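You operate a simulated robot arm through the tools that you are given. There is no shell and no other tool. Be economical: measure what you need, move in short steps, check, and stop when the job is done.

You are at the controls of a simulated robot arm. One attempt, no reset.

## Task
Turn the fridge dial to 3. Then put the white cuvette on the clear back of the small table away on the top of the deep bench. Then take the grey-capped vial with the smallest volume on its label from the clear back of the small table and put it on the top of the deep bench. Then stack the box marked "SET 5" from the clear back of the small table on top of the box labelled "SET 7". Then put the green-capped vial on top of the yellow carton. Then take the filter jar and leave it on the lower shelf of the steel trolley. Then lift the red lid open. Do these in the order given. Set down upright: filter jar.

Only the result counts: the job must be done as asked and must still hold three seconds after the hand-in. Knocking over, shifting, dropping, spilling or breaking anything else fails it. Lids that push on must go on centred and level and be pressed home; caps that screw on are set level and turned clockwise until they are tight.

## Robot
A 7-joint arm with a fingered hand on a trunk, on a base that drives. Base frame: it is fixed to the floor where the robot stands at the start and does not move with it; the origin is under the middle of the robot, x ahead of it, y to its left, z up. Lengths are in m, angles in degrees, forces in N, time in s.
Its first joint turns from -149.0 to 149.0 degrees. Places, roughly: blue flat box, red flat box, white flat box [0, -1.25, 0.75]; filter jar (8x8x12 cm) [-0.8, -1.5, 0.8]; fridge dial [0.7, 0, 1.2]; green-capped vial [-0.75, -1.5, 0.75]; grey-capped vial [0.25, -1, 1]; lower shelf of the steel trolley [-0.7, -1.5, 0.2]; red lid [-2.1, 4.3, 0.4]; top of the deep bench [2.2, 1.3, 0.9]; white cuvette (3x3x7 cm) [0.2, -1, 0.9]; yellow carton [-0.75, -1.5, 0.75]. Payload 3.5 kg.
Tool frame: the origin (TCP) lies between the finger pads and is the grasp point; the fingertips stand 0.03 m ahead of it; z points along the fingers, y is the line along which they close. The gripper opens to 0.104 m. The gripper's body begins 0.035 m behind the TCP. The gripper is a hand of 4 fingers: y runs from the thumb to the fingers, the wrist lies at [-0.015, -0.11, -0.186] in the tool frame, and closing takes about 1.5 s.
Orientation is that of the tool frame in the base frame, as a unit quaternion [w, x, y, z]. With the fingers straight down and the wrist toward the robot, the tool's x, y and z point along [0, 1, 0], [1, 0, 0] and [0, 0, -1] of the base frame.

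## Interface
- The arm moves only by the tool jog_arm. Its argument "plan" is a list of rows, each a list of 6 numbers: the shift along the tool's x, y, z in m, then the turn, a rotation vector about the tool's x, y, z in degrees. In form: [[tx, ty, tz, ax, ay, az], ...]. A call has 1 to 12 rows; each row shifts and turns the commanded pose from where the row before left it, along the tool's axes as they then stand. "claw" is the closure, from 0 (fully open) to 1 (shut), set as the call begins (left out, the last holds). Each row takes 0.2 s and may step no farther than 0.05 m and 8.6 degrees from the row before; otherwise, or with a gripper value out of range, the whole call is refused. Where a pose cannot be reached the arm comes as near as it can. A force on the tool above 40 N (or 10 N above the force at the start of the call, whichever is more), or a blocked arm, ends the call early, and 0.2 s more pass. Each finger travels about 0.045 m/s and halts on what it meets, pressing with about 30 N; the grip force reading is that of the motor and also rises with nothing between the fingers. The clock runs only during rows and for 0.2 s after the last one: add rows that do not move to give the fingers time. The reply holds the time, the measured pose of the TCP, the force on the tool along the base axes, the opening and the grip force, in the units named above and with some noise, with the torque about the TCP (base axes, N m) and any sound that the robot's microphone picked up.
- Cameras (640 x 400 px; columns grow to the right, rows downward): "scene" is now at [0.0083, 0.0936, 1.5163]; the picture's right is [-0.75, -0.66, -0.00], its down [-0.46, 0.53, -0.71] and it looks along [0.47, -0.54, -0.70] (base axes); focal length 260 px, centre (320, 200). "wrist" rides on the gripper at [0.061, -0.092, -0.13] in the tool frame; the picture's right is [-0.81, 0.28, -0.52], its down [-0.53, -0.71, 0.46] and it looks along [-0.24, 0.64, 0.72] (tool axes); focal length 275 px, centre (320, 200).
- snapshot(camera): a new picture of that camera. No time passes.
- raise_lower(by): slides the trunk up (or, below 0, down) by that many m; the arm and the scene camera ride with it, the base frame stays. It gives what a move gives, with no picture.
- drive_base(legs): drives the robot by 1 to 6 legs, each [ahead, left, turn to the left] in m, m and degrees, along the robot's own axes; the way and the turn of a leg run together, so that a leg with both is an arc; at most 1.5 m and 180 degrees a leg. The arm and the cameras ride along, it lands a little off, and it stops where it bumps. It gives what a move gives.
- preshape(shape): the hand has 4 fingers and takes this shape, open, in about a second: jaw (thumb against the fingers, like two jaws); tri (thumb and two fingers); tip (a fingertip pinch); poke (one finger out to press); point (the index stretched); flat (the hand flat); cup (the hand cupped); fist (a fist). The gripper value then closes the fingers along that shape, each until it touches; the sizes above hold for jaw. It gives what a move gives, with no picture.
- aim_head(pan, tilt): turns the head with the scene camera to pan (to the left, within 155 degrees either way) and tilt (down, from -29 to 69), counted from straight ahead of the robot. It gives what a move gives.
- probe_pixels(camera, pixels): for up to 12 pixels [column, row] of the newest picture of that camera ("zoom" is the newest enlarged one), the place [x, y, z] in the base frame of the surface seen there, good to about 0.002 m, but the place of the scene camera against the robot may be out by one fixed shift of up to 0.025 m in any direction. No time passes.
- enlarge(camera, box): a new picture of the part [left, top, right, bottom] of that camera's present view, enlarged. No time passes.
- finish_job(): hands the job in; it is judged then, once.

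Work in short steps. Measure before you move; look again where a grasp or a placing could have gone wrong, and mend it. You have 124 turns and 118 pictures in all, those below and enlarged ones among them. Open the gripper and draw the arm clear of the work before you hand the job in, unless the task says otherwise.

The tools are called after ">>>" as name(argument=value, ...) on one line, values as JSON. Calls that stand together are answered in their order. jog_arm: Moves the arm, as the interface text tells. Its arguments: {"type":"object","properties":{"plan":{"type":"array","items":{"type":"array","items":{"type":"number"}}},"claw":{"type":"number"}},"required":["plan"]} The other tools are called the same way: raise_lower (by) slides the trunk up or down; preshape (shape) gives the hand a shape; drive_base (legs) drives the base; aim_head (pan, tilt) turns the head that bears the scene camera; snapshot (camera) takes a picture; probe_pixels (camera, pixels) gives the place of the surface under pixels of a picture; enlarge (camera, box) takes an enlarged picture of a part of a camera's view; finish_job () hands the job in.

At the start:

```text
t: 0.0
tcp_pos: [-0.0279, -0.4672, 0.9991]
orientation: [0.0, 0.707, 0.707, 0.0]
contact_force: [0.3, 1.3, 0.4]
torque: [-0.04, 0.02, 0.03]
finger_gap: 0.1037
grip_force: 0.0
shape: jaw
trunk travel left (down, up): [-0.575, 0.135]
robot x, y, heading: [0.0035, 0.0005, 0.1]
head pan, tilt: [-49.0, 44.8]
```

scene: 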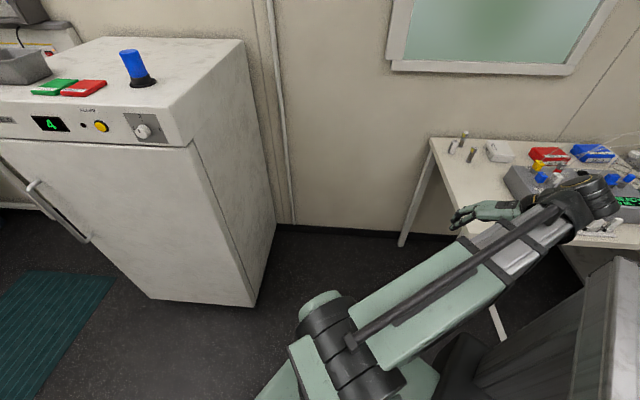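
wrist: 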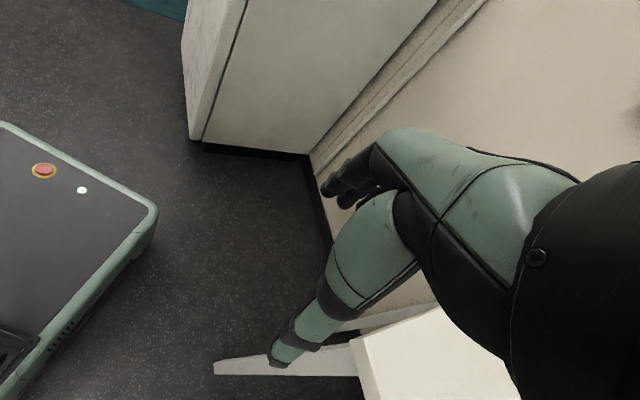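

The scene shows the fridge dial near (142,131) and the small table at right. I enlarge both.

>>> enlarge(camera="scene", box=[30, 80, 190, 180])

>>> probe_pixels(camera="scene", pixels=[[142, 131], [130, 118], [158, 140], [50, 123], [100, 126], [138, 84], [190, 142], [80, 88], [465, 135], [452, 150], [471, 158], [498, 150]])

>>> enlarge(camera="scene", box=[420, 110, 640, 247])

```text
4.00 times, centred on (110, 130) of scene
```

zoom: 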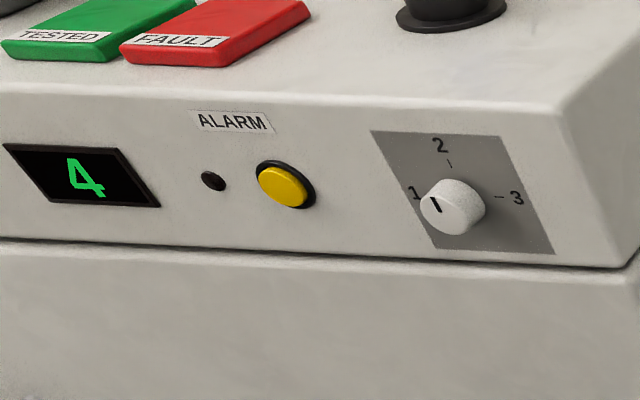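

```text
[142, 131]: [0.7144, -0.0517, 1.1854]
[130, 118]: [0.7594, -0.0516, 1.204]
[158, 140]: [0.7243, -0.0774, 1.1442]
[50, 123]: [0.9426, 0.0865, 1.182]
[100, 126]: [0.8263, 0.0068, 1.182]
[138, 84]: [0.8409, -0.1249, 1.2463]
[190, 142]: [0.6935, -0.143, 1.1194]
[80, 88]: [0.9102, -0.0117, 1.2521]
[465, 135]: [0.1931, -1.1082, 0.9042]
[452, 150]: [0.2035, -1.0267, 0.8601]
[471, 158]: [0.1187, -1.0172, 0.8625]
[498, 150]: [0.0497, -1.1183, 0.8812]
```

```text
2.91 times, centred on (530, 178) of scene
```

zoom: 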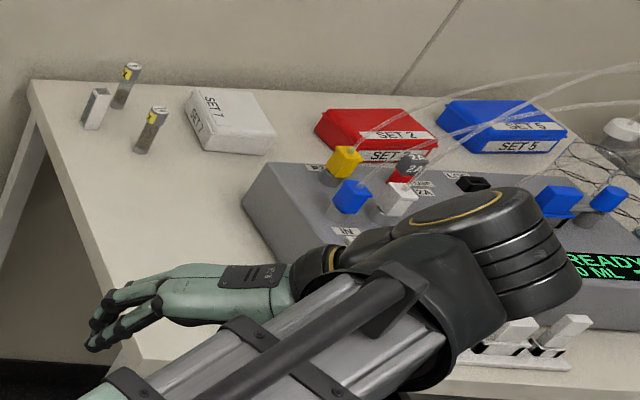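

The knob shows pointer at 1; face normal is about (-0.6,0.8,0). I enlarge the knob more and look at other directions.

>>> enlarge(camera="scene", box=[118, 108, 174, 143])

>>> enlarge(camera="scene", box=[430, 120, 510, 170])

>>> aim_head(pan=-110, tilt=40)

>>> snapshot(camera="scene")

>>> aim_head(pan=30, tilt=25)

>>> snapshot(camera="scene")

>>> aim_head(pan=115, tilt=25)

>>> snapshot(camera="scene")

```text
11.43 times, centred on (146, 126) of scene
```

zoom: 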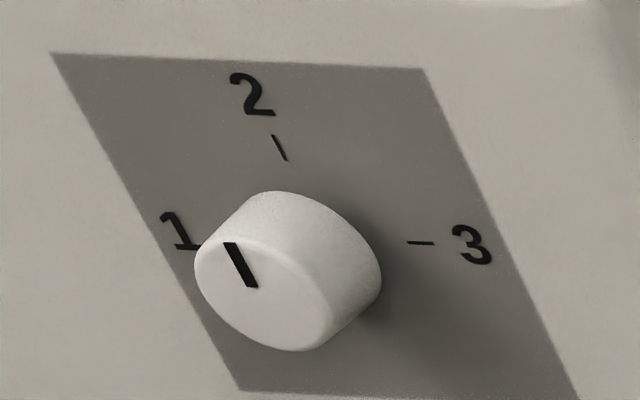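

```text
8.00 times, centred on (470, 145) of scene
```

zoom: 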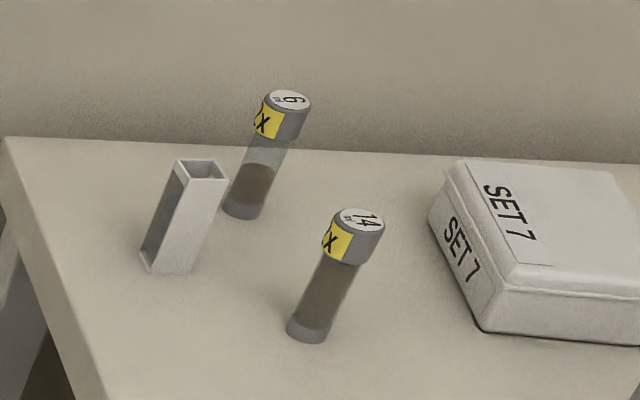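

```text
t: 1.3
tcp_pos: [-0.0287, -0.4666, 0.9996]
orientation: [0.0, 0.707, 0.707, 0.0]
contact_force: [0.4, 0.0, 0.5]
torque: [0.03, 0.01, 0.0]
finger_gap: 0.1036
grip_force: 0.0
shape: jaw
trunk travel left (down, up): [-0.575, 0.135]
robot x, y, heading: [-0.0018, 0.0004, -0.1]
head pan, tilt: [-110.0, 40.0]
```

```text
111 pictures are left
```

scene: 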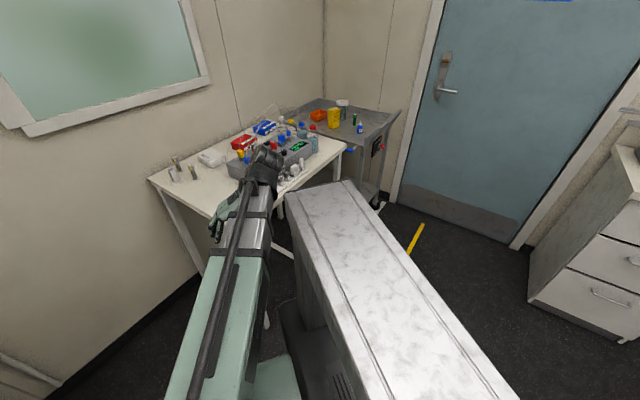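

```text
t: 3.5
tcp_pos: [-0.0276, -0.4671, 0.9991]
orientation: [-0.001, 0.708, 0.707, 0.001]
contact_force: [0.1, 0.5, 0.2]
torque: [0.0, 0.01, -0.01]
finger_gap: 0.1038
grip_force: 0.1
shape: jaw
trunk travel left (down, up): [-0.575, 0.135]
robot x, y, heading: [0.0008, -0.0005, -0.2]
head pan, tilt: [30.0, 25.0]
```

```text
110 pictures are left
```

scene: 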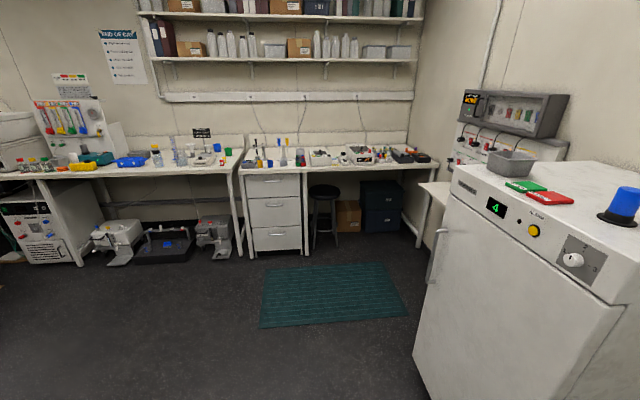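

```text
t: 5.1
tcp_pos: [-0.028, -0.4664, 1.0007]
orientation: [0.001, 0.707, 0.707, 0.0]
contact_force: [0.5, 0.5, 0.3]
torque: [0.0, -0.03, 0.01]
finger_gap: 0.1036
grip_force: 0.0
shape: jaw
trunk travel left (down, up): [-0.575, 0.135]
robot x, y, heading: [-0.0007, 0.0026, 0.3]
head pan, tilt: [115.0, 25.0]
```

```text
109 pictures are left
```

scene: 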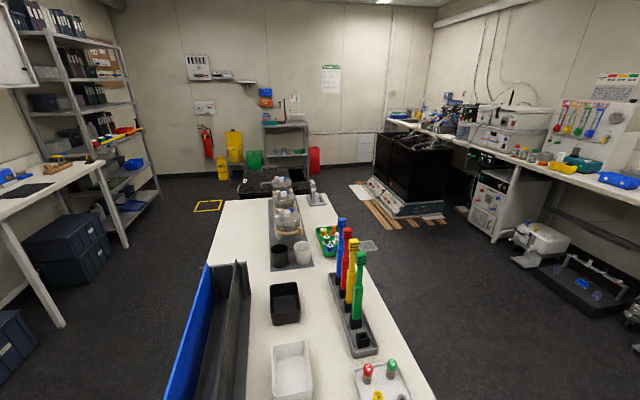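

I probe the bench view and the cabinet close behind-right of me.

>>> aim_head(pan=30, tilt=25)

>>> snapshot(camera="scene")

>>> probe_pixels(camera="scene", pixels=[[250, 165], [297, 165], [437, 163], [380, 160], [445, 200], [415, 350], [437, 215], [572, 259], [150, 175], [260, 325], [330, 163], [425, 155]])

>>> aim_head(pan=-120, tilt=55)

>>> snapshot(camera="scene")

>>> probe_pixels(camera="scene", pixels=[[300, 200], [360, 200], [300, 120], [250, 120], [400, 350], [450, 200], [400, 100], [350, 80], [300, 300], [350, 390], [250, 250], [480, 120]])

```text
t: 6.7
tcp_pos: [-0.0282, -0.4676, 0.9995]
orientation: [0.0, 0.707, 0.707, 0.0]
contact_force: [-0.1, -1.0, -0.1]
torque: [0.0, 0.0, 0.0]
finger_gap: 0.1036
grip_force: 0.2
shape: jaw
trunk travel left (down, up): [-0.575, 0.135]
robot x, y, heading: [-0.001, 0.0005, -0.2]
head pan, tilt: [30.0, 25.0]
```

```text
108 pictures are left
```

scene: 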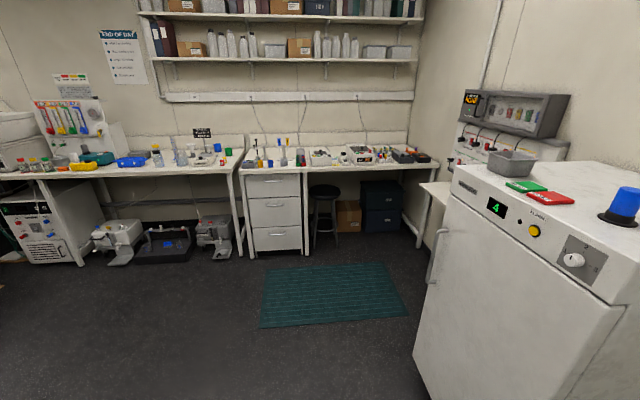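

```text
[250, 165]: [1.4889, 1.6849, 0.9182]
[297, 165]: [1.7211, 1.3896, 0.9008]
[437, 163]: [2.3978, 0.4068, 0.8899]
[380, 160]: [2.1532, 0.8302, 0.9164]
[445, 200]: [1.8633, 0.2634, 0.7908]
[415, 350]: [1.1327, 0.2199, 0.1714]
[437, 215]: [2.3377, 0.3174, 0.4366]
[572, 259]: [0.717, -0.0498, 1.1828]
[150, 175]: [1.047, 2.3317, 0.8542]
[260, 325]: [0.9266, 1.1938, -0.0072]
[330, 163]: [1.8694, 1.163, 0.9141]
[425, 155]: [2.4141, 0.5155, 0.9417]
```

```text
t: 9.1
tcp_pos: [-0.0265, -0.4674, 1.0002]
orientation: [0.0, 0.707, 0.707, 0.001]
contact_force: [0.3, -0.4, 0.6]
torque: [0.0, 0.01, -0.03]
finger_gap: 0.1035
grip_force: 0.0
shape: jaw
trunk travel left (down, up): [-0.575, 0.135]
robot x, y, heading: [-0.0044, -0.0011, -0.1]
head pan, tilt: [-120.0, 55.0]
```

```text
107 pictures are left
```

scene: 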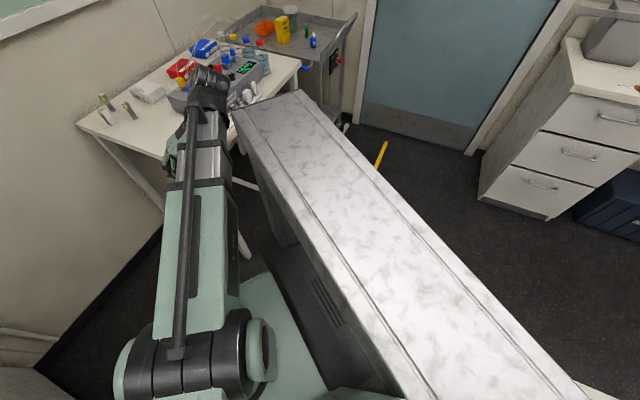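

```text
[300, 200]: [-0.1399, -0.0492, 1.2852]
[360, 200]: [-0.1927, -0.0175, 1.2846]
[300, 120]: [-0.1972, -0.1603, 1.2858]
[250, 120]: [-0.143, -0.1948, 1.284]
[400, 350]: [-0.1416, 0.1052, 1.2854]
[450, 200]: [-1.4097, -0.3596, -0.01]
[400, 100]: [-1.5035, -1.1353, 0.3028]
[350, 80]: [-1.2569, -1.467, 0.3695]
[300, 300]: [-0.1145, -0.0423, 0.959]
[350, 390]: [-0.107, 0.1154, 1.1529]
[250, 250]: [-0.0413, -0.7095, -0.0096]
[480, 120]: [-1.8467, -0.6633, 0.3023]
```

The white plank is my own trunk. I check clearance on the left side before driving.

>>> aim_head(pan=105, tilt=50)

>>> snapshot(camera="scene")

>>> probe_pixels(camera="scene", pixels=[[320, 350], [320, 250], [400, 250], [450, 350], [250, 350], [200, 250], [380, 150], [450, 200], [320, 150], [200, 350], [500, 300], [540, 390]])

```text
t: 12.3
tcp_pos: [-0.0278, -0.4687, 1.0008]
orientation: [0.0, 0.707, 0.707, 0.0]
contact_force: [-0.6, -0.3, 0.4]
torque: [0.02, 0.0, 0.0]
finger_gap: 0.1035
grip_force: 0.1
shape: jaw
trunk travel left (down, up): [-0.575, 0.135]
robot x, y, heading: [-0.0019, -0.0011, 0.0]
head pan, tilt: [105.0, 50.0]
```

```text
106 pictures are left
```

scene: 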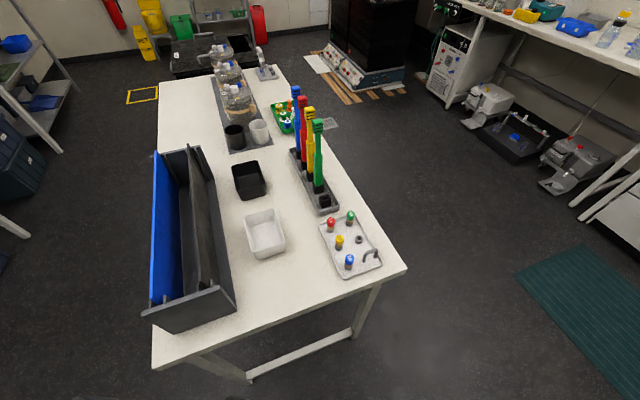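

```text
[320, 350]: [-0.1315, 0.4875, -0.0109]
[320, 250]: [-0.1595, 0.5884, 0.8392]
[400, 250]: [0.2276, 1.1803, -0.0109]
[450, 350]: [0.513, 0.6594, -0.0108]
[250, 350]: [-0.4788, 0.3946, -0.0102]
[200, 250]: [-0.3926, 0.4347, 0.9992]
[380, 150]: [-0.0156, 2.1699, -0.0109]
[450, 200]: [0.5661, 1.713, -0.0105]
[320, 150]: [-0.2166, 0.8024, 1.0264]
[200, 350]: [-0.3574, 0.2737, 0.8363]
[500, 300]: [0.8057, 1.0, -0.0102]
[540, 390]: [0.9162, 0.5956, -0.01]
```

The island's near corner is at about (0.05,0.6), so I only drive slightly to get the knob at about 0.65 m, then yaw the tool.

>>> drive_base(legs=[[0.1, 0.15, 0]])

>>> jog_arm(plan=[[0.045, 0, -0.024, 0, 0, 7.6], [0.045, 0, -0.024, 0, 0, 7.6], [0.045, 0, -0.024, 0, 0, 7.6], [0.045, 0, -0.024, 0, 0, 7.6], [0.045, 0, -0.024, 0, 0, 7.6], [0.045, 0, -0.024, 0, 0, 7.6], [0.045, 0, -0.024, 0, 0, 7.6]])

>>> aim_head(pan=-20, tilt=35)

>>> snapshot(camera="scene")

```text
t: 13.8
tcp_pos: [0.0723, -0.317, 0.9994]
orientation: [0.001, 0.707, 0.707, 0.0]
contact_force: [-0.1, -0.3, 0.7]
torque: [-0.01, 0.0, -0.02]
finger_gap: 0.1034
grip_force: 0.0
shape: jaw
trunk travel left (down, up): [-0.575, 0.135]
robot x, y, heading: [0.1001, 0.1518, 0.1]
head pan, tilt: [105.0, 50.0]
```

```text
refused: row 1 steps farther than a row can; nothing moved
```

```text
t: 15.8
tcp_pos: [0.0735, -0.316, 1.0002]
orientation: [0.0, 0.707, 0.707, -0.001]
contact_force: [0.9, 0.3, 0.2]
torque: [0.03, 0.01, 0.02]
finger_gap: 0.1039
grip_force: 0.1
shape: jaw
trunk travel left (down, up): [-0.575, 0.135]
robot x, y, heading: [0.1042, 0.1519, -0.3]
head pan, tilt: [-20.0, 35.0]
```

```text
105 pictures are left
```

scene: 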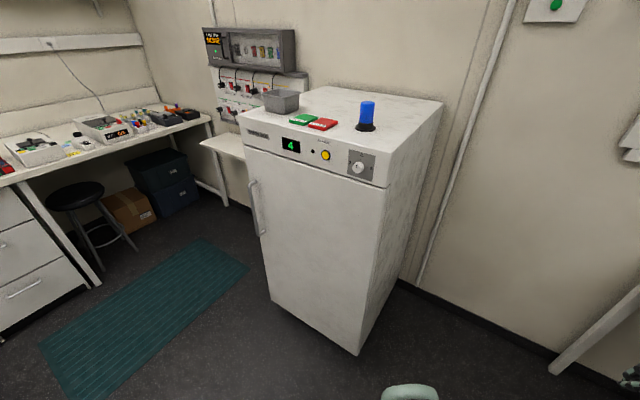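

The step norm exceeded 0.05; the fridge is clear of the arm. I repeat with smaller steps.

>>> jog_arm(plan=[[0.043, 0, -0.024, 0, 0, 7.6], [0.043, 0, -0.024, 0, 0, 7.6], [0.043, 0, -0.024, 0, 0, 7.6], [0.043, 0, -0.024, 0, 0, 7.6], [0.043, 0, -0.024, 0, 0, 7.6], [0.043, 0, -0.024, 0, 0, 7.6], [0.043, 0, -0.024, 0, 0, 7.6]])

>>> probe_pixels(camera="scene", pixels=[[358, 168], [362, 167], [350, 155], [374, 178], [300, 150], [356, 168]])

>>> jog_arm(plan=[[0.036, 0, 0, -8.18, 0, 0], [0.036, 0, 0, -8.18, 0, 0], [0.036, 0, 0, -8.18, 0, 0], [0.036, 0, 0, -8.18, 0, 0], [0.036, 0, 0, -8.18, 0, 0], [0.036, 0, 0, -8.18, 0, 0], [0.036, 0, 0, -8.18, 0, 0], [0.036, 0, 0, -8.18, 0, 0], [0.036, 0, 0, -8.18, 0, 0], [0.036, 0, 0, -8.18, 0, 0], [0.036, 0, 0, -8.18, 0, 0]])

>>> snapshot(camera="scene")

>>> snapshot(camera="wrist")

```text
t: 16.4
tcp_pos: [0.0764, -0.2492, 1.0381]
orientation: [0.004, 0.775, 0.632, -0.005]
contact_force: [-3.0, -39.5, 22.6]
torque: [7.48, 1.38, 3.45]
finger_gap: 0.104
grip_force: 0.2
shape: jaw
trunk travel left (down, up): [-0.575, 0.135]
robot x, y, heading: [0.0997, 0.1547, 0.1]
head pan, tilt: [-20.0, 35.0]
stopped in row 2: the force on the tool passed its limit at 138 N (the readings are from after the stop); the commanded pose is now the measured one
```

```text
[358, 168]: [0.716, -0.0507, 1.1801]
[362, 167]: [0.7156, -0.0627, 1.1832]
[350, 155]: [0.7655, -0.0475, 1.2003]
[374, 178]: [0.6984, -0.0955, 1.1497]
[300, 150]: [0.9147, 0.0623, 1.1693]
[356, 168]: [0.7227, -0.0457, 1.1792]
```

```text
t: 16.8
tcp_pos: [0.0815, -0.226, 1.0363]
orientation: [0.043, 0.773, 0.633, 0.024]
contact_force: [-16.1, -35.0, 16.5]
torque: [5.88, -0.48, 4.73]
finger_gap: 0.104
grip_force: 0.0
shape: jaw
trunk travel left (down, up): [-0.575, 0.135]
robot x, y, heading: [0.1022, 0.1504, -0.2]
head pan, tilt: [-20.0, 35.0]
stopped in row 1: the force on the tool passed its limit at 64 N (the readings are from after the stop); the commanded pose is now the measured one
```

```text
104 pictures are left
```

scene: 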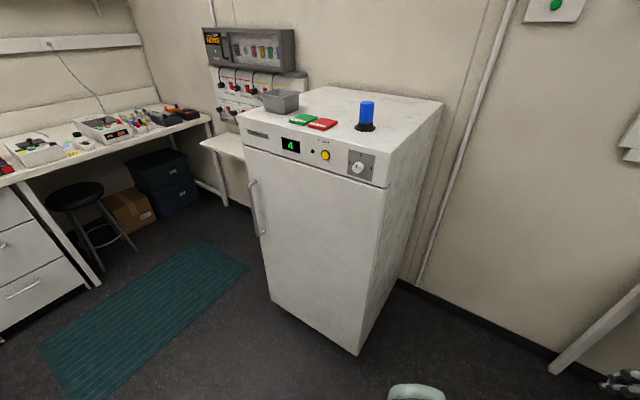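

```text
103 pictures are left
```

wrist: 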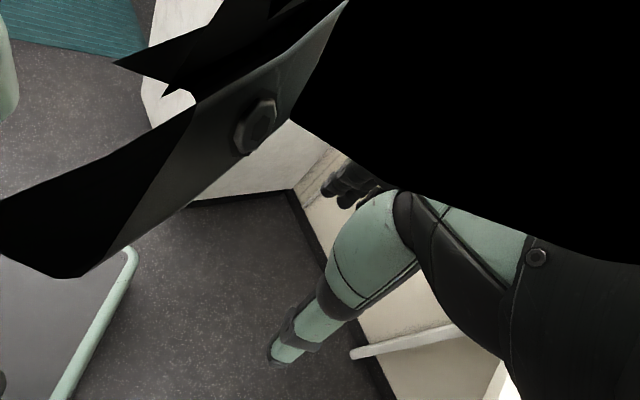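

The hand met my own arm because it came too close in. I back it out to the right first.

>>> jog_arm(plan=[[-0.045, 0, 0, 0, 0, 0], [-0.045, 0, 0, 0, 0, 0], [-0.045, 0, 0, 0, 0, 0], [-0.045, 0, 0, 0, 0, 0], [-0.045, 0, 0, 0, 0, 0], [-0.045, 0, 0, 0, 0, 0]])

>>> aim_head(pan=-70, tilt=45)

>>> snapshot(camera="scene")

```text
t: 17.1
tcp_pos: [0.0784, -0.232, 1.0377]
orientation: [0.043, 0.772, 0.634, 0.025]
contact_force: [-12.3, -26.7, 10.1]
torque: [4.19, -0.52, 3.49]
finger_gap: 0.1035
grip_force: 0.1
shape: jaw
trunk travel left (down, up): [-0.575, 0.135]
robot x, y, heading: [0.0975, 0.1528, 0.2]
head pan, tilt: [-20.0, 35.0]
stopped in row 1: the force on the tool passed its limit at 70 N (the readings are from after the stop); the commanded pose is now the measured one
```

```text
t: 18.3
tcp_pos: [0.0792, -0.2333, 1.0365]
orientation: [0.043, 0.772, 0.634, 0.026]
contact_force: [-15.5, -27.3, 6.6]
torque: [4.03, -1.26, 3.92]
finger_gap: 0.1037
grip_force: 0.1
shape: jaw
trunk travel left (down, up): [-0.575, 0.135]
robot x, y, heading: [0.1017, 0.1514, 0.1]
head pan, tilt: [-70.0, 45.0]
```

```text
102 pictures are left
```

scene: 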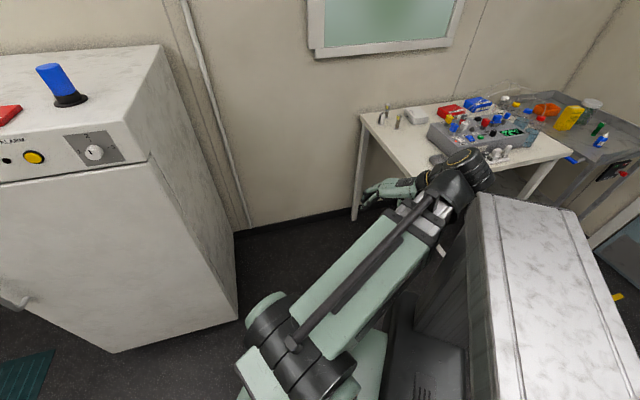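

The wrist joint seems to press on the trunk; the force pushes toward -y. I creep out in small steps in that direction.

>>> jog_arm(plan=[[-0.008, 0, 0, 0, 0, 0], [-0.01, 0, 0, 0, 0, 0], [-0.01, 0, 0, 0, 0, 0], [-0.015, 0, 0, 0, 0, 0], [-0.02, 0, 0, 0, 0, 0], [-0.03, 0, 0, 0, 0, 0], [-0.04, 0, 0, 0, 0, 0], [-0.04, 0, 0, 0, 0, 0], [-0.04, 0, 0, 0, 0, 0]])

```text
t: 20.3
tcp_pos: [0.0368, -0.4417, 1.041]
orientation: [0.042, 0.772, 0.634, 0.026]
contact_force: [-0.8, -0.1, -0.3]
torque: [0.01, -0.02, 0.0]
finger_gap: 0.1037
grip_force: 0.1
shape: jaw
trunk travel left (down, up): [-0.575, 0.135]
robot x, y, heading: [0.1009, 0.1534, 0.1]
head pan, tilt: [-70.0, 45.0]
```

Free again. I yaw the tool while moving slightly outward.

>>> jog_arm(plan=[[0, 0.02, -0.02, 0, 0, 6.9], [0, 0.02, -0.02, 0, 0, 6.9], [0, 0.02, -0.02, 0, 0, 6.9], [0, 0.02, -0.02, 0, 0, 6.9], [0, 0.02, -0.02, 0, 0, 6.9], [0, 0.02, -0.02, 0, 0, 6.9]])

```text
t: 21.7
tcp_pos: [0.1286, -0.4925, 1.1714]
orientation: [0.03, 0.947, 0.319, 0.039]
contact_force: [0.0, -0.2, -0.2]
torque: [-0.01, -0.07, 0.0]
finger_gap: 0.1037
grip_force: 0.1
shape: jaw
trunk travel left (down, up): [-0.575, 0.135]
robot x, y, heading: [0.1001, 0.153, -0.1]
head pan, tilt: [-70.0, 45.0]
```

Now the arc in two legs to a point in front of the fridge face.

>>> jog_arm(plan=[[0.041, 0.001, 0, 0, 0, 0], [0.041, 0.001, 0, 0, 0, 0], [0.041, 0.001, 0, 0, 0, 0], [0.041, 0.001, 0, 0, 0, 0], [0.041, 0.001, 0, 0, 0, 0], [0.041, 0.001, 0, 0, 0, 0], [0.041, 0.001, 0, 0, 0, 0], [0.041, 0.001, 0, 0, 0, 0]])

>>> jog_arm(plan=[[0.036, -0.024, 0, 0, 0, 0], [0.036, -0.024, 0, 0, 0, 0], [0.036, -0.024, 0, 0, 0, 0], [0.036, -0.024, 0, 0, 0, 0], [0.036, -0.024, 0, 0, 0, 0], [0.036, -0.024, 0, 0, 0, 0], [0.036, -0.024, 0, 0, 0, 0], [0.036, -0.024, 0, 0, 0, 0], [0.036, -0.024, 0, 0, 0, 0]])

>>> aim_head(pan=-40, tilt=40)

>>> snapshot(camera="scene")

```text
t: 23.5
tcp_pos: [0.3939, -0.3007, 1.1899]
orientation: [0.03, 0.946, 0.319, 0.039]
contact_force: [0.1, -0.7, 0.3]
torque: [0.01, -0.01, -0.05]
finger_gap: 0.1038
grip_force: 0.1
shape: jaw
trunk travel left (down, up): [-0.575, 0.135]
robot x, y, heading: [0.1009, 0.1521, 0.2]
head pan, tilt: [-70.0, 45.0]
```

```text
t: 25.5
tcp_pos: [0.5377, 0.0563, 1.21]
orientation: [0.031, 0.947, 0.319, 0.039]
contact_force: [0.0, -0.1, 0.4]
torque: [-0.04, -0.03, -0.02]
finger_gap: 0.1036
grip_force: 0.1
shape: jaw
out of reach, approached as far as the arm can: row 4, 5, 6
trunk travel left (down, up): [-0.575, 0.135]
robot x, y, heading: [0.0998, 0.1508, 0.2]
head pan, tilt: [-70.0, 45.0]
```

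```text
t: 26.4
tcp_pos: [0.5353, 0.0562, 1.2104]
orientation: [0.031, 0.946, 0.32, 0.039]
contact_force: [0.4, -1.0, 0.0]
torque: [-0.03, 0.0, 0.01]
finger_gap: 0.1035
grip_force: 0.1
shape: jaw
trunk travel left (down, up): [-0.575, 0.135]
robot x, y, heading: [0.1017, 0.1535, 0.1]
head pan, tilt: [-40.0, 40.0]
```

```text
101 pictures are left
```

scene: 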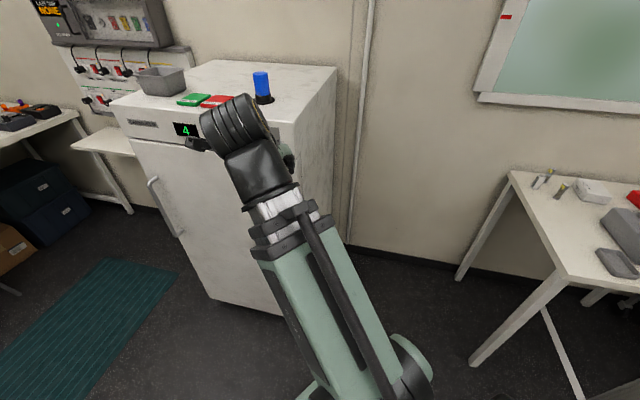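

Now pitch the tool from down to horizontal toward the face.

>>> jog_arm(plan=[[0, 0, 0, -8.5, 0, 0], [0, 0, 0, -8.5, 0, 0], [0, 0, 0, -8.5, 0, 0], [0, 0, 0, -8.5, 0, 0], [0, 0, 0, -8.5, 0, 0], [0, 0, 0, -8.5, 0, 0], [0, 0, 0, -8.5, 0, 0], [0, 0, 0, -8.5, 0, 0], [0, 0, 0, -8.5, 0, 0], [0, 0, 0, -8.5, 0, 0]])

>>> snapshot(camera="wrist")

>>> snapshot(camera="scene")

```text
t: 28.6
tcp_pos: [0.6593, 0.0787, 1.3029]
orientation: [0.663, 0.677, 0.208, 0.244]
contact_force: [-0.7, 0.9, 0.5]
torque: [-0.02, 0.04, -0.02]
finger_gap: 0.1034
grip_force: 0.1
shape: jaw
out of reach, approached as far as the arm can: row 1, 2, 3, 4, 5, 6, 7, 8, 9
trunk travel left (down, up): [-0.575, 0.135]
robot x, y, heading: [0.1018, 0.1481, -0.2]
head pan, tilt: [-40.0, 40.0]
```

```text
100 pictures are left
```

wrist: 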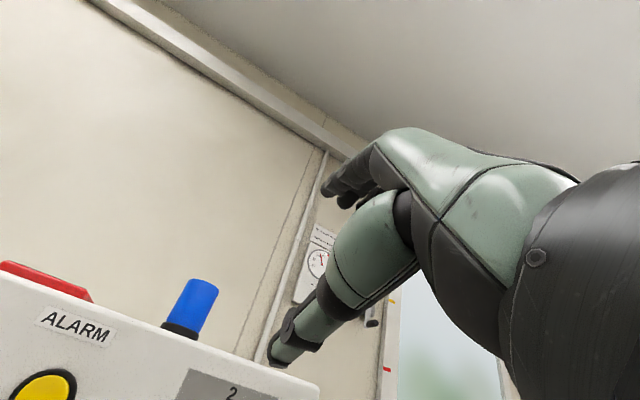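

```text
99 pictures are left
```

scene: 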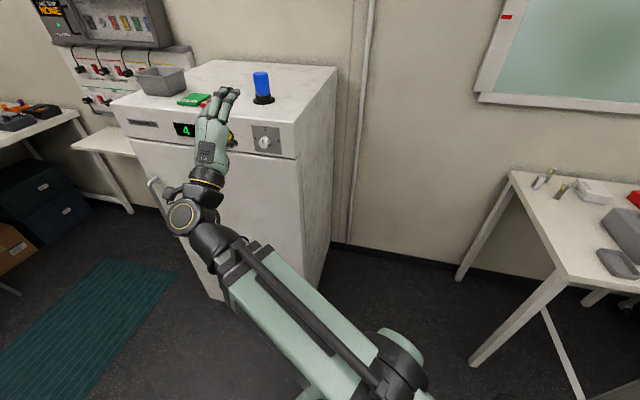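

Orientation is right now (z≈(0.61,-0.80,0)), TCP is higher than asked. I lower toward knob height and re-look.

>>> jog_arm(plan=[[-0.01, -0.03, 0, 0, 0, 0], [-0.01, -0.03, 0, 0, 0, 0], [-0.01, -0.03, 0, 0, 0, 0]])

>>> snapshot(camera="wrist")

```text
t: 29.4
tcp_pos: [0.674, 0.069, 1.2149]
orientation: [0.662, 0.677, 0.209, 0.245]
contact_force: [0.5, -0.3, 0.2]
torque: [0.03, 0.0, -0.04]
finger_gap: 0.1037
grip_force: 0.0
shape: jaw
out of reach, approached as far as the arm can: row 1, 2, 3
trunk travel left (down, up): [-0.575, 0.135]
robot x, y, heading: [0.1024, 0.1488, 0.1]
head pan, tilt: [-40.0, 40.0]
```

```text
98 pictures are left
```

wrist: 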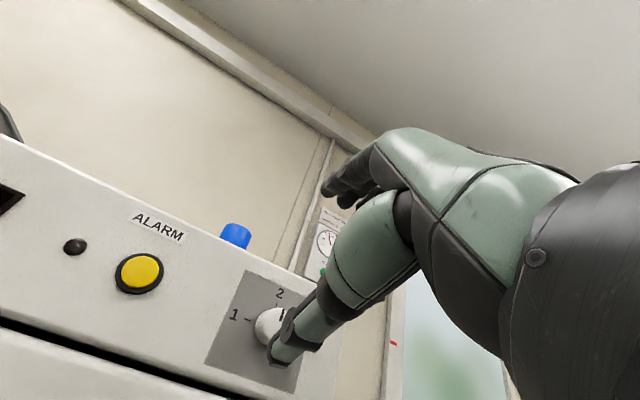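

The knob's mark appears to point along the "up" direction, i.e. at 2, so only a 90° clockwise turn is needed. I back the base off for better reach, then check.

>>> drive_base(legs=[[-0.1, -0.1, 0]])

>>> jog_arm(plan=[[0, 0, 0, 0, 0, 0]])

>>> snapshot(camera="scene")

>>> enlarge(camera="scene", box=[220, 80, 380, 180])

```text
t: 30.8
tcp_pos: [0.5736, -0.0307, 1.2165]
orientation: [0.662, 0.677, 0.209, 0.245]
contact_force: [0.2, -1.0, 0.1]
torque: [-0.02, -0.03, 0.0]
finger_gap: 0.104
grip_force: 0.1
shape: jaw
trunk travel left (down, up): [-0.575, 0.135]
robot x, y, heading: [-0.0026, 0.0486, 0.1]
head pan, tilt: [-40.0, 40.0]
```

```text
t: 31.2
tcp_pos: [0.5736, -0.0307, 1.2141]
orientation: [0.662, 0.677, 0.21, 0.245]
contact_force: [0.2, -0.6, -0.5]
torque: [0.02, -0.02, -0.04]
finger_gap: 0.1039
grip_force: 0.1
shape: jaw
trunk travel left (down, up): [-0.575, 0.135]
robot x, y, heading: [0.0023, 0.0505, 0.0]
head pan, tilt: [-40.0, 40.0]
```

```text
97 pictures are left
```

scene: 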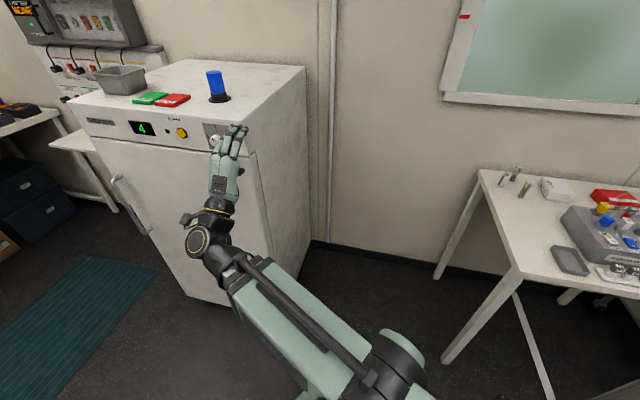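

```text
4.00 times, centred on (300, 130) of scene
```

zoom: 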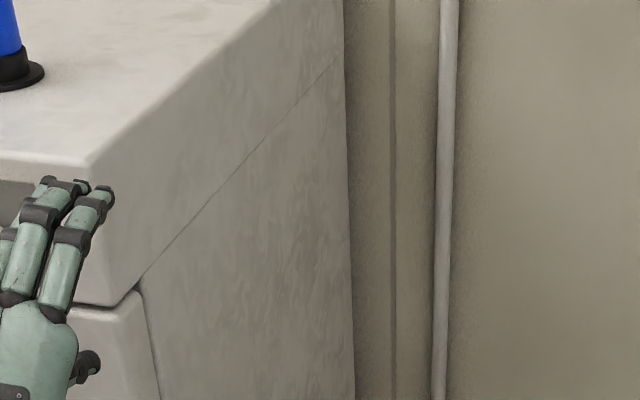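

I take a wrist view to measure the knob in a hand-true frame.

>>> snapshot(camera="wrist")

```text
95 pictures are left
```

wrist: 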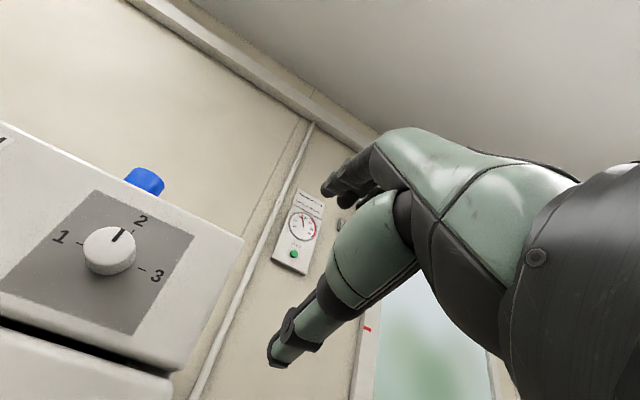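

The mark clearly points at 2. I probe the knob face and plate with the wrist camera.

>>> probe_pixels(camera="wrist", pixels=[[107, 247], [88, 246], [128, 248], [108, 230], [104, 262], [80, 203], [175, 240], [40, 280], [125, 315]])

>>> enlarge(camera="wrist", box=[40, 200, 200, 300])

```text
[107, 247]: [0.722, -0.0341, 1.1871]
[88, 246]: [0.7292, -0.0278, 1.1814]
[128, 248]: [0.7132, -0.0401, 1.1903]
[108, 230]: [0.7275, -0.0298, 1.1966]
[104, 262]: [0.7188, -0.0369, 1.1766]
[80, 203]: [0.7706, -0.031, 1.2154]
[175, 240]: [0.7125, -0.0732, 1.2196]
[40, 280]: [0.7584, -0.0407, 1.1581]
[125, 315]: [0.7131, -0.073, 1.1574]
```

```text
4.00 times, centred on (120, 250) of wrist
```

zoom: 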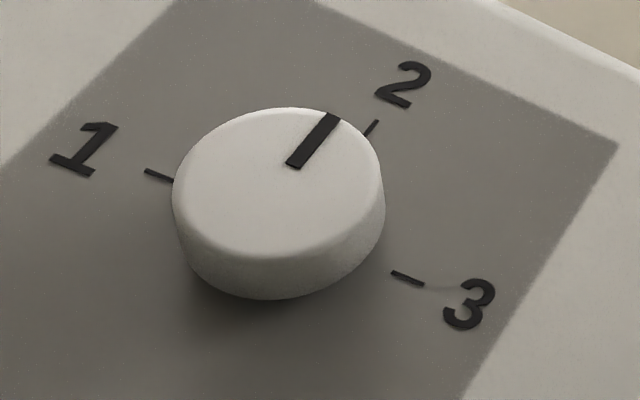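

Knob face centre ≈(0.721,-0.034,1.187), 27 mm proud of the plate. I centre laterally and roll -45° at the standoff.

>>> jog_arm(plan=[[0.039, -0.011, 0, 0, 0, 0], [0.039, -0.011, 0, 0, 0, 0], [0.038, -0.011, 0, 0, 0, 0], [0, 0, 0, 0, 0, -7.5], [0, 0, 0, 0, 0, -7.5], [0, 0, 0, 0, 0, -7.5], [0, 0, 0, 0, 0, -7.5], [0, 0, 0, 0, 0, -7.5], [0, 0, 0, 0, 0, -7.5]])

>>> snapshot(camera="wrist")

```text
t: 33.2
tcp_pos: [0.6666, 0.0423, 1.1886]
orientation: [0.705, 0.545, 0.453, -0.027]
contact_force: [-0.2, -0.3, -0.2]
torque: [-0.02, -0.01, 0.0]
finger_gap: 0.1038
grip_force: 0.0
shape: jaw
trunk travel left (down, up): [-0.575, 0.135]
robot x, y, heading: [-0.0019, 0.0517, 0.0]
head pan, tilt: [-40.0, 40.0]
```

```text
93 pictures are left
```

wrist: 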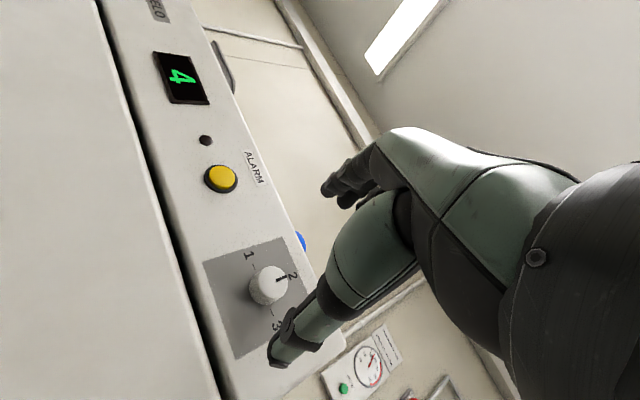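

Reached and centred within 3 mm. I advance 85 mm and close on the knob.

>>> jog_arm(plan=[[-0.0014, -0.003, 0.03, 0, 0, 0], [0, 0, 0.03, 0, 0, 0], [0, 0, 0.025, 0, 0, 0]])

>>> jog_arm(plan=[[0, 0, 0, 0, 0, 0], [0, 0, 0, 0, 0, 0], [0, 0, 0, 0, 0, 0], [0, 0, 0, 0, 0, 0], [0, 0, 0, 0, 0, 0], [0, 0, 0, 0, 0, 0], [0, 0, 0, 0, 0, 0]], claw=1)

>>> snapshot(camera="wrist")

```text
t: 34.0
tcp_pos: [0.7175, -0.028, 1.1864]
orientation: [0.705, 0.546, 0.452, -0.027]
contact_force: [0.3, 0.6, 0.2]
torque: [0.02, 0.03, 0.0]
finger_gap: 0.1035
grip_force: 0.1
shape: jaw
trunk travel left (down, up): [-0.575, 0.135]
robot x, y, heading: [0.0029, 0.0489, 0.2]
head pan, tilt: [-40.0, 40.0]
```

```text
t: 35.6
tcp_pos: [0.7174, -0.0274, 1.1864]
orientation: [0.705, 0.545, 0.453, -0.027]
contact_force: [-1.7, -1.7, -2.8]
torque: [0.02, 0.02, -0.01]
finger_gap: 0.0222
grip_force: 30.3
shape: jaw
trunk travel left (down, up): [-0.575, 0.135]
robot x, y, heading: [0.0024, 0.0485, -0.0]
head pan, tilt: [-40.0, 40.0]
```

```text
92 pictures are left
```

wrist: 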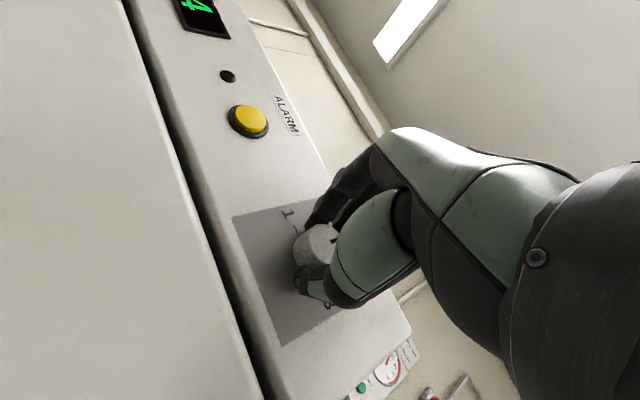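

Gripped (gap 22 mm matches the knob). Turn +90° about tool z.

>>> jog_arm(plan=[[0, 0, 0, 0, 0, 8.2], [0, 0, 0, 0, 0, 8.2], [0, 0, 0, 0, 0, 8.2], [0, 0, 0, 0, 0, 8.2], [0, 0, 0, 0, 0, 8.2], [0, 0, 0, 0, 0, 8.2], [0, 0, 0, 0, 0, 8.2], [0, 0, 0, 0, 0, 8.2], [0, 0, 0, 0, 0, 8.2], [0, 0, 0, 0, 0, 8.2], [0, 0, 0, 0, 0, 8]])

>>> snapshot(camera="wrist")

```text
t: 38.0
tcp_pos: [0.7161, -0.027, 1.1854]
orientation: [0.518, 0.705, -0.067, 0.479]
contact_force: [8.7, 4.7, 0.8]
torque: [-0.16, 0.03, 0.14]
finger_gap: 0.0218
grip_force: 29.6
shape: jaw
trunk travel left (down, up): [-0.575, 0.135]
robot x, y, heading: [-0.0001, 0.049, 0.1]
head pan, tilt: [-40.0, 40.0]
```

```text
91 pictures are left
```

wrist: 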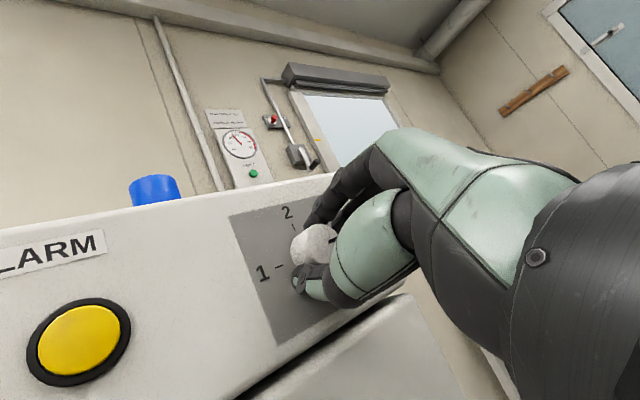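

Turned with about 90°. I open, back away and check the mark.

>>> jog_arm(plan=[[0, 0, 0, 0, 0, 0], [0, 0, 0, 0, 0, 0], [0, 0, 0, 0, 0, 0], [0, 0, 0, 0, 0, 0], [0, 0, 0, 0, 0, 0], [0, 0, 0, 0, 0, 0], [0, 0, 0, 0, 0, 0], [0, 0, -0.03, 0, 0, 0], [0, 0, -0.04, 0, 0, 0], [0, 0, -0.04, 0, 0, 0]], claw=0)

>>> enlarge(camera="wrist", box=[160, 170, 360, 295])

```text
t: 40.2
tcp_pos: [0.6493, 0.0601, 1.187]
orientation: [0.518, 0.706, -0.067, 0.479]
contact_force: [0.0, 0.4, -0.1]
torque: [0.0, -0.03, 0.04]
finger_gap: 0.1036
grip_force: 0.1
shape: jaw
trunk travel left (down, up): [-0.575, 0.135]
robot x, y, heading: [0.0023, 0.0532, -0.2]
head pan, tilt: [-40.0, 40.0]
```

```text
3.20 times, centred on (260, 232) of wrist
```

zoom: 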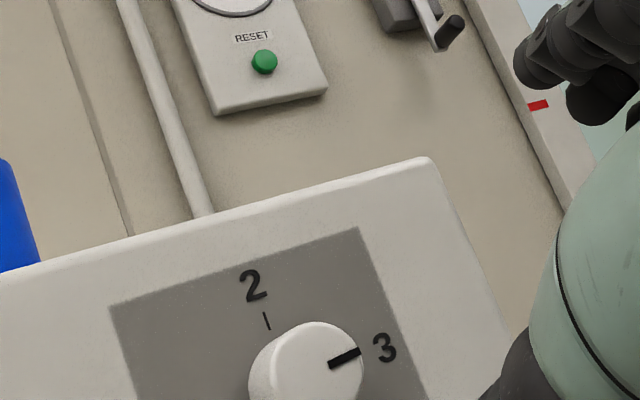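

Mark is on 3. Now I unroll, back off and pitch the tool down again.

>>> jog_arm(plan=[[0, 0, -0.02, 0, 0, -7.5], [0, 0, -0.02, 0, 0, -7.5], [0, 0, -0.02, 0, 0, -7.5], [0, 0, -0.02, 0, 0, -7.5], [0, 0, 0, 0, 0, -7.5], [0, 0, 0, 0, 0, -7.5]])

>>> jog_arm(plan=[[0, 0, 0, 8.4, 0, 0], [0, 0, 0, 8.4, 0, 0], [0, 0, 0, 8.4, 0, 0], [0, 0, 0, 8.4, 0, 0], [0, 0, 0, 8.4, 0, 0], [0, 0, 0, 8.4, 0, 0], [0, 0, 0, 8.4, 0, 0], [0, 0, 0, 8.4, 0, 0], [0, 0, 0, 8.4, 0, 0], [0, 0, 0, 8.4, 0, 0], [0, 0, 0, 6, 0, 0]])

```text
t: 41.6
tcp_pos: [0.6004, 0.1218, 1.1865]
orientation: [0.662, 0.676, 0.21, 0.244]
contact_force: [0.3, 0.9, -0.1]
torque: [0.03, 0.02, -0.02]
finger_gap: 0.1036
grip_force: 0.0
shape: jaw
trunk travel left (down, up): [-0.575, 0.135]
robot x, y, heading: [-0.0032, 0.0492, 0.0]
head pan, tilt: [-40.0, 40.0]
```

```text
t: 44.0
tcp_pos: [0.6006, 0.1234, 1.1878]
orientation: [-0.012, 0.947, 0.322, 0.025]
contact_force: [-0.6, 0.1, 0.7]
torque: [-0.01, 0.02, -0.01]
finger_gap: 0.1041
grip_force: 0.1
shape: jaw
trunk travel left (down, up): [-0.575, 0.135]
robot x, y, heading: [0.002, 0.0485, 0.2]
head pan, tilt: [-40.0, 40.0]
```

Tool down again. I swing the arm to the right side around the fridge corner.

>>> jog_arm(plan=[[-0.04, 0.022, 0, 0, 0, 0], [-0.04, 0.022, 0, 0, 0, 0], [-0.04, 0.022, 0, 0, 0, 0], [-0.04, 0.022, 0, 0, 0, 0], [-0.04, 0.022, 0, 0, 0, 0], [-0.04, 0.022, 0, 0, 0, 0], [-0.04, 0.022, 0, 0, 0, 0], [-0.04, 0.022, 0, 0, 0, 0], [-0.04, 0.022, 0, 0, 0, 0], [-0.04, 0.022, 0, 0, 0, 0]])

>>> jog_arm(plan=[[-0.0415, -0.0067, 0, 0, 0, 0], [-0.0415, -0.0067, 0, 0, 0, 0], [-0.0415, -0.0067, 0, 0, 0, 0], [-0.0415, -0.0067, 0, 0, 0, 0], [-0.0415, -0.0067, 0, 0, 0, 0], [-0.0415, -0.0067, 0, 0, 0, 0], [-0.0415, -0.0067, 0, 0, 0, 0], [-0.0415, -0.0067, 0, 0, 0, 0], [-0.0415, -0.0067, 0, 0, 0, 0], [-0.0415, -0.0067, 0, 0, 0, 0]])

>>> aim_head(pan=-80, tilt=45)

>>> snapshot(camera="scene")

```text
t: 46.2
tcp_pos: [0.4185, -0.2948, 1.1632]
orientation: [-0.01, 0.947, 0.322, 0.025]
contact_force: [0.3, -0.1, -0.3]
torque: [-0.06, 0.03, -0.01]
finger_gap: 0.1038
grip_force: 0.1
shape: jaw
trunk travel left (down, up): [-0.575, 0.135]
robot x, y, heading: [0.0005, 0.0471, -0.1]
head pan, tilt: [-40.0, 40.0]
```

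```text
t: 48.4
tcp_pos: [0.0481, -0.4942, 1.1406]
orientation: [-0.011, 0.947, 0.32, 0.026]
contact_force: [-0.4, -1.2, 0.1]
torque: [-0.03, -0.05, -0.03]
finger_gap: 0.1038
grip_force: 0.0
shape: jaw
trunk travel left (down, up): [-0.575, 0.135]
robot x, y, heading: [0.001, 0.0523, 0.4]
head pan, tilt: [-40.0, 40.0]
```

```text
t: 49.4
tcp_pos: [0.0476, -0.4938, 1.141]
orientation: [-0.01, 0.947, 0.321, 0.024]
contact_force: [-0.5, -0.6, 0.1]
torque: [0.01, 0.01, 0.01]
finger_gap: 0.1036
grip_force: 0.1
shape: jaw
trunk travel left (down, up): [-0.575, 0.135]
robot x, y, heading: [0.0022, 0.0473, 0.2]
head pan, tilt: [-80.0, 45.0]
```

```text
89 pictures are left
```

scene: 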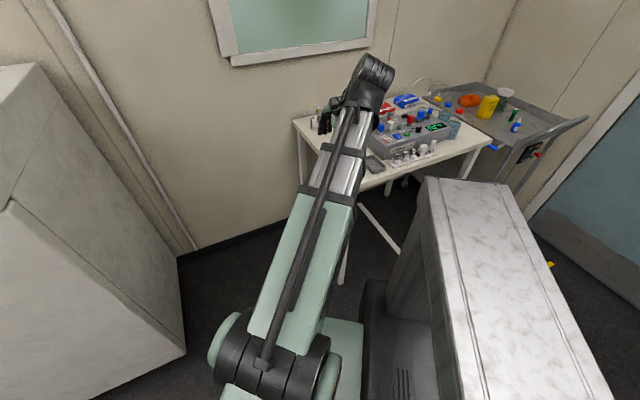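

I probe the table's corners and the leg foot before driving nearer.

>>> probe_pixels(camera="scene", pixels=[[368, 186], [342, 282], [298, 122], [487, 140], [430, 165], [318, 115], [301, 180], [400, 250], [480, 185]])

>>> enlarge(camera="scene", box=[280, 70, 480, 195])

```text
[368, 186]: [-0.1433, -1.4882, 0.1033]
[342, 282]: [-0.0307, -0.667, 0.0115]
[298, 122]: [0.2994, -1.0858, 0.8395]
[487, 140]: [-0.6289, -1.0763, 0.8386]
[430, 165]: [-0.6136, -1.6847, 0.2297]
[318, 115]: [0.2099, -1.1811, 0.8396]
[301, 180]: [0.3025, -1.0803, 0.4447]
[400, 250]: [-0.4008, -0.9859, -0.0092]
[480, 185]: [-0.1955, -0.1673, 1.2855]
```

```text
3.20 times, centred on (380, 132) of scene
```

zoom: 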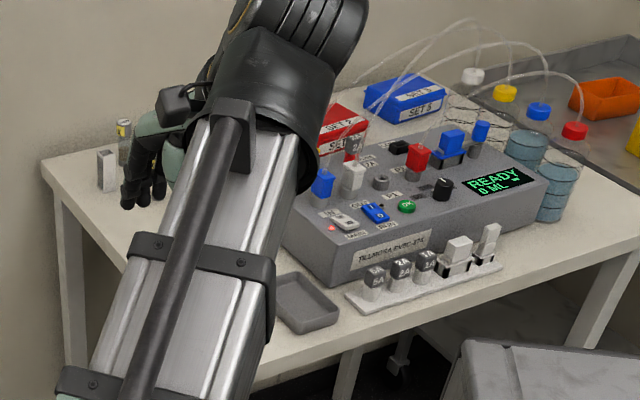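

Table's left edge runs from (0.30,-1.08) to near (-0.03,-0.65). I drive to about (0.2,-0.28), keeping heading, with the hand at z 1.14 above everything.

>>> drive_base(legs=[[0.2, -0.33, 0]])

>>> snapshot(camera="wrist")

>>> snapshot(camera="scene")

```text
t: 51.9
tcp_pos: [0.2535, -0.8259, 1.1417]
orientation: [-0.011, 0.946, 0.324, 0.025]
contact_force: [-0.3, 0.1, 0.5]
torque: [-0.02, 0.0, 0.01]
finger_gap: 0.1037
grip_force: 0.0
shape: jaw
trunk travel left (down, up): [-0.575, 0.135]
robot x, y, heading: [0.2025, -0.2806, 0.2]
head pan, tilt: [-80.0, 45.0]
```

```text
87 pictures are left
```

wrist: 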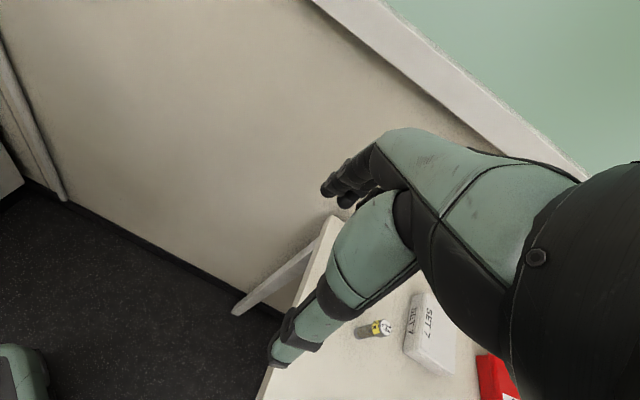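

```text
86 pictures are left
```

scene: 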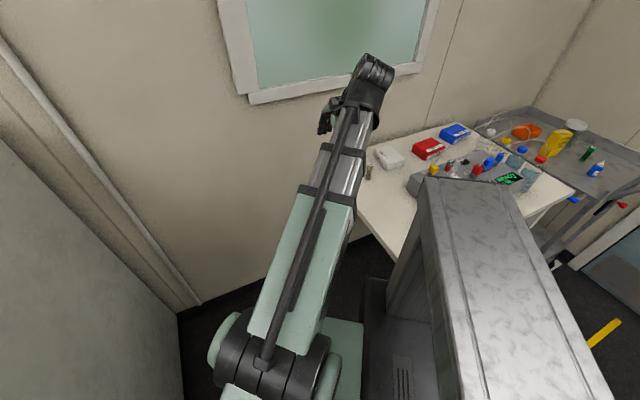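

The hand hides the vials; shifting the tool along -x and -y brings them into the wrist view.

>>> jog_arm(plan=[[-0.035, -0.03, 0, 0, 0, 0], [-0.035, -0.03, 0, 0, 0, 0], [-0.035, -0.03, 0, 0, 0, 0]])

>>> snapshot(camera="wrist")

```text
t: 52.7
tcp_pos: [0.1169, -0.8175, 1.1359]
orientation: [-0.01, 0.945, 0.325, 0.026]
contact_force: [0.1, -0.5, -0.3]
torque: [-0.02, -0.01, -0.02]
finger_gap: 0.1037
grip_force: 0.1
shape: jaw
trunk travel left (down, up): [-0.575, 0.135]
robot x, y, heading: [0.2025, -0.2821, 0.3]
head pan, tilt: [-80.0, 45.0]
```

```text
85 pictures are left
```

wrist: 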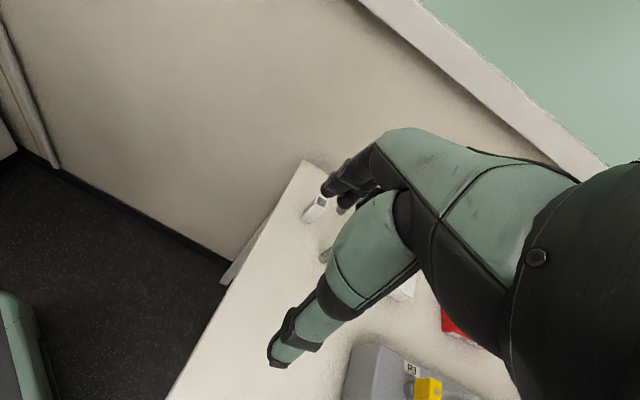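

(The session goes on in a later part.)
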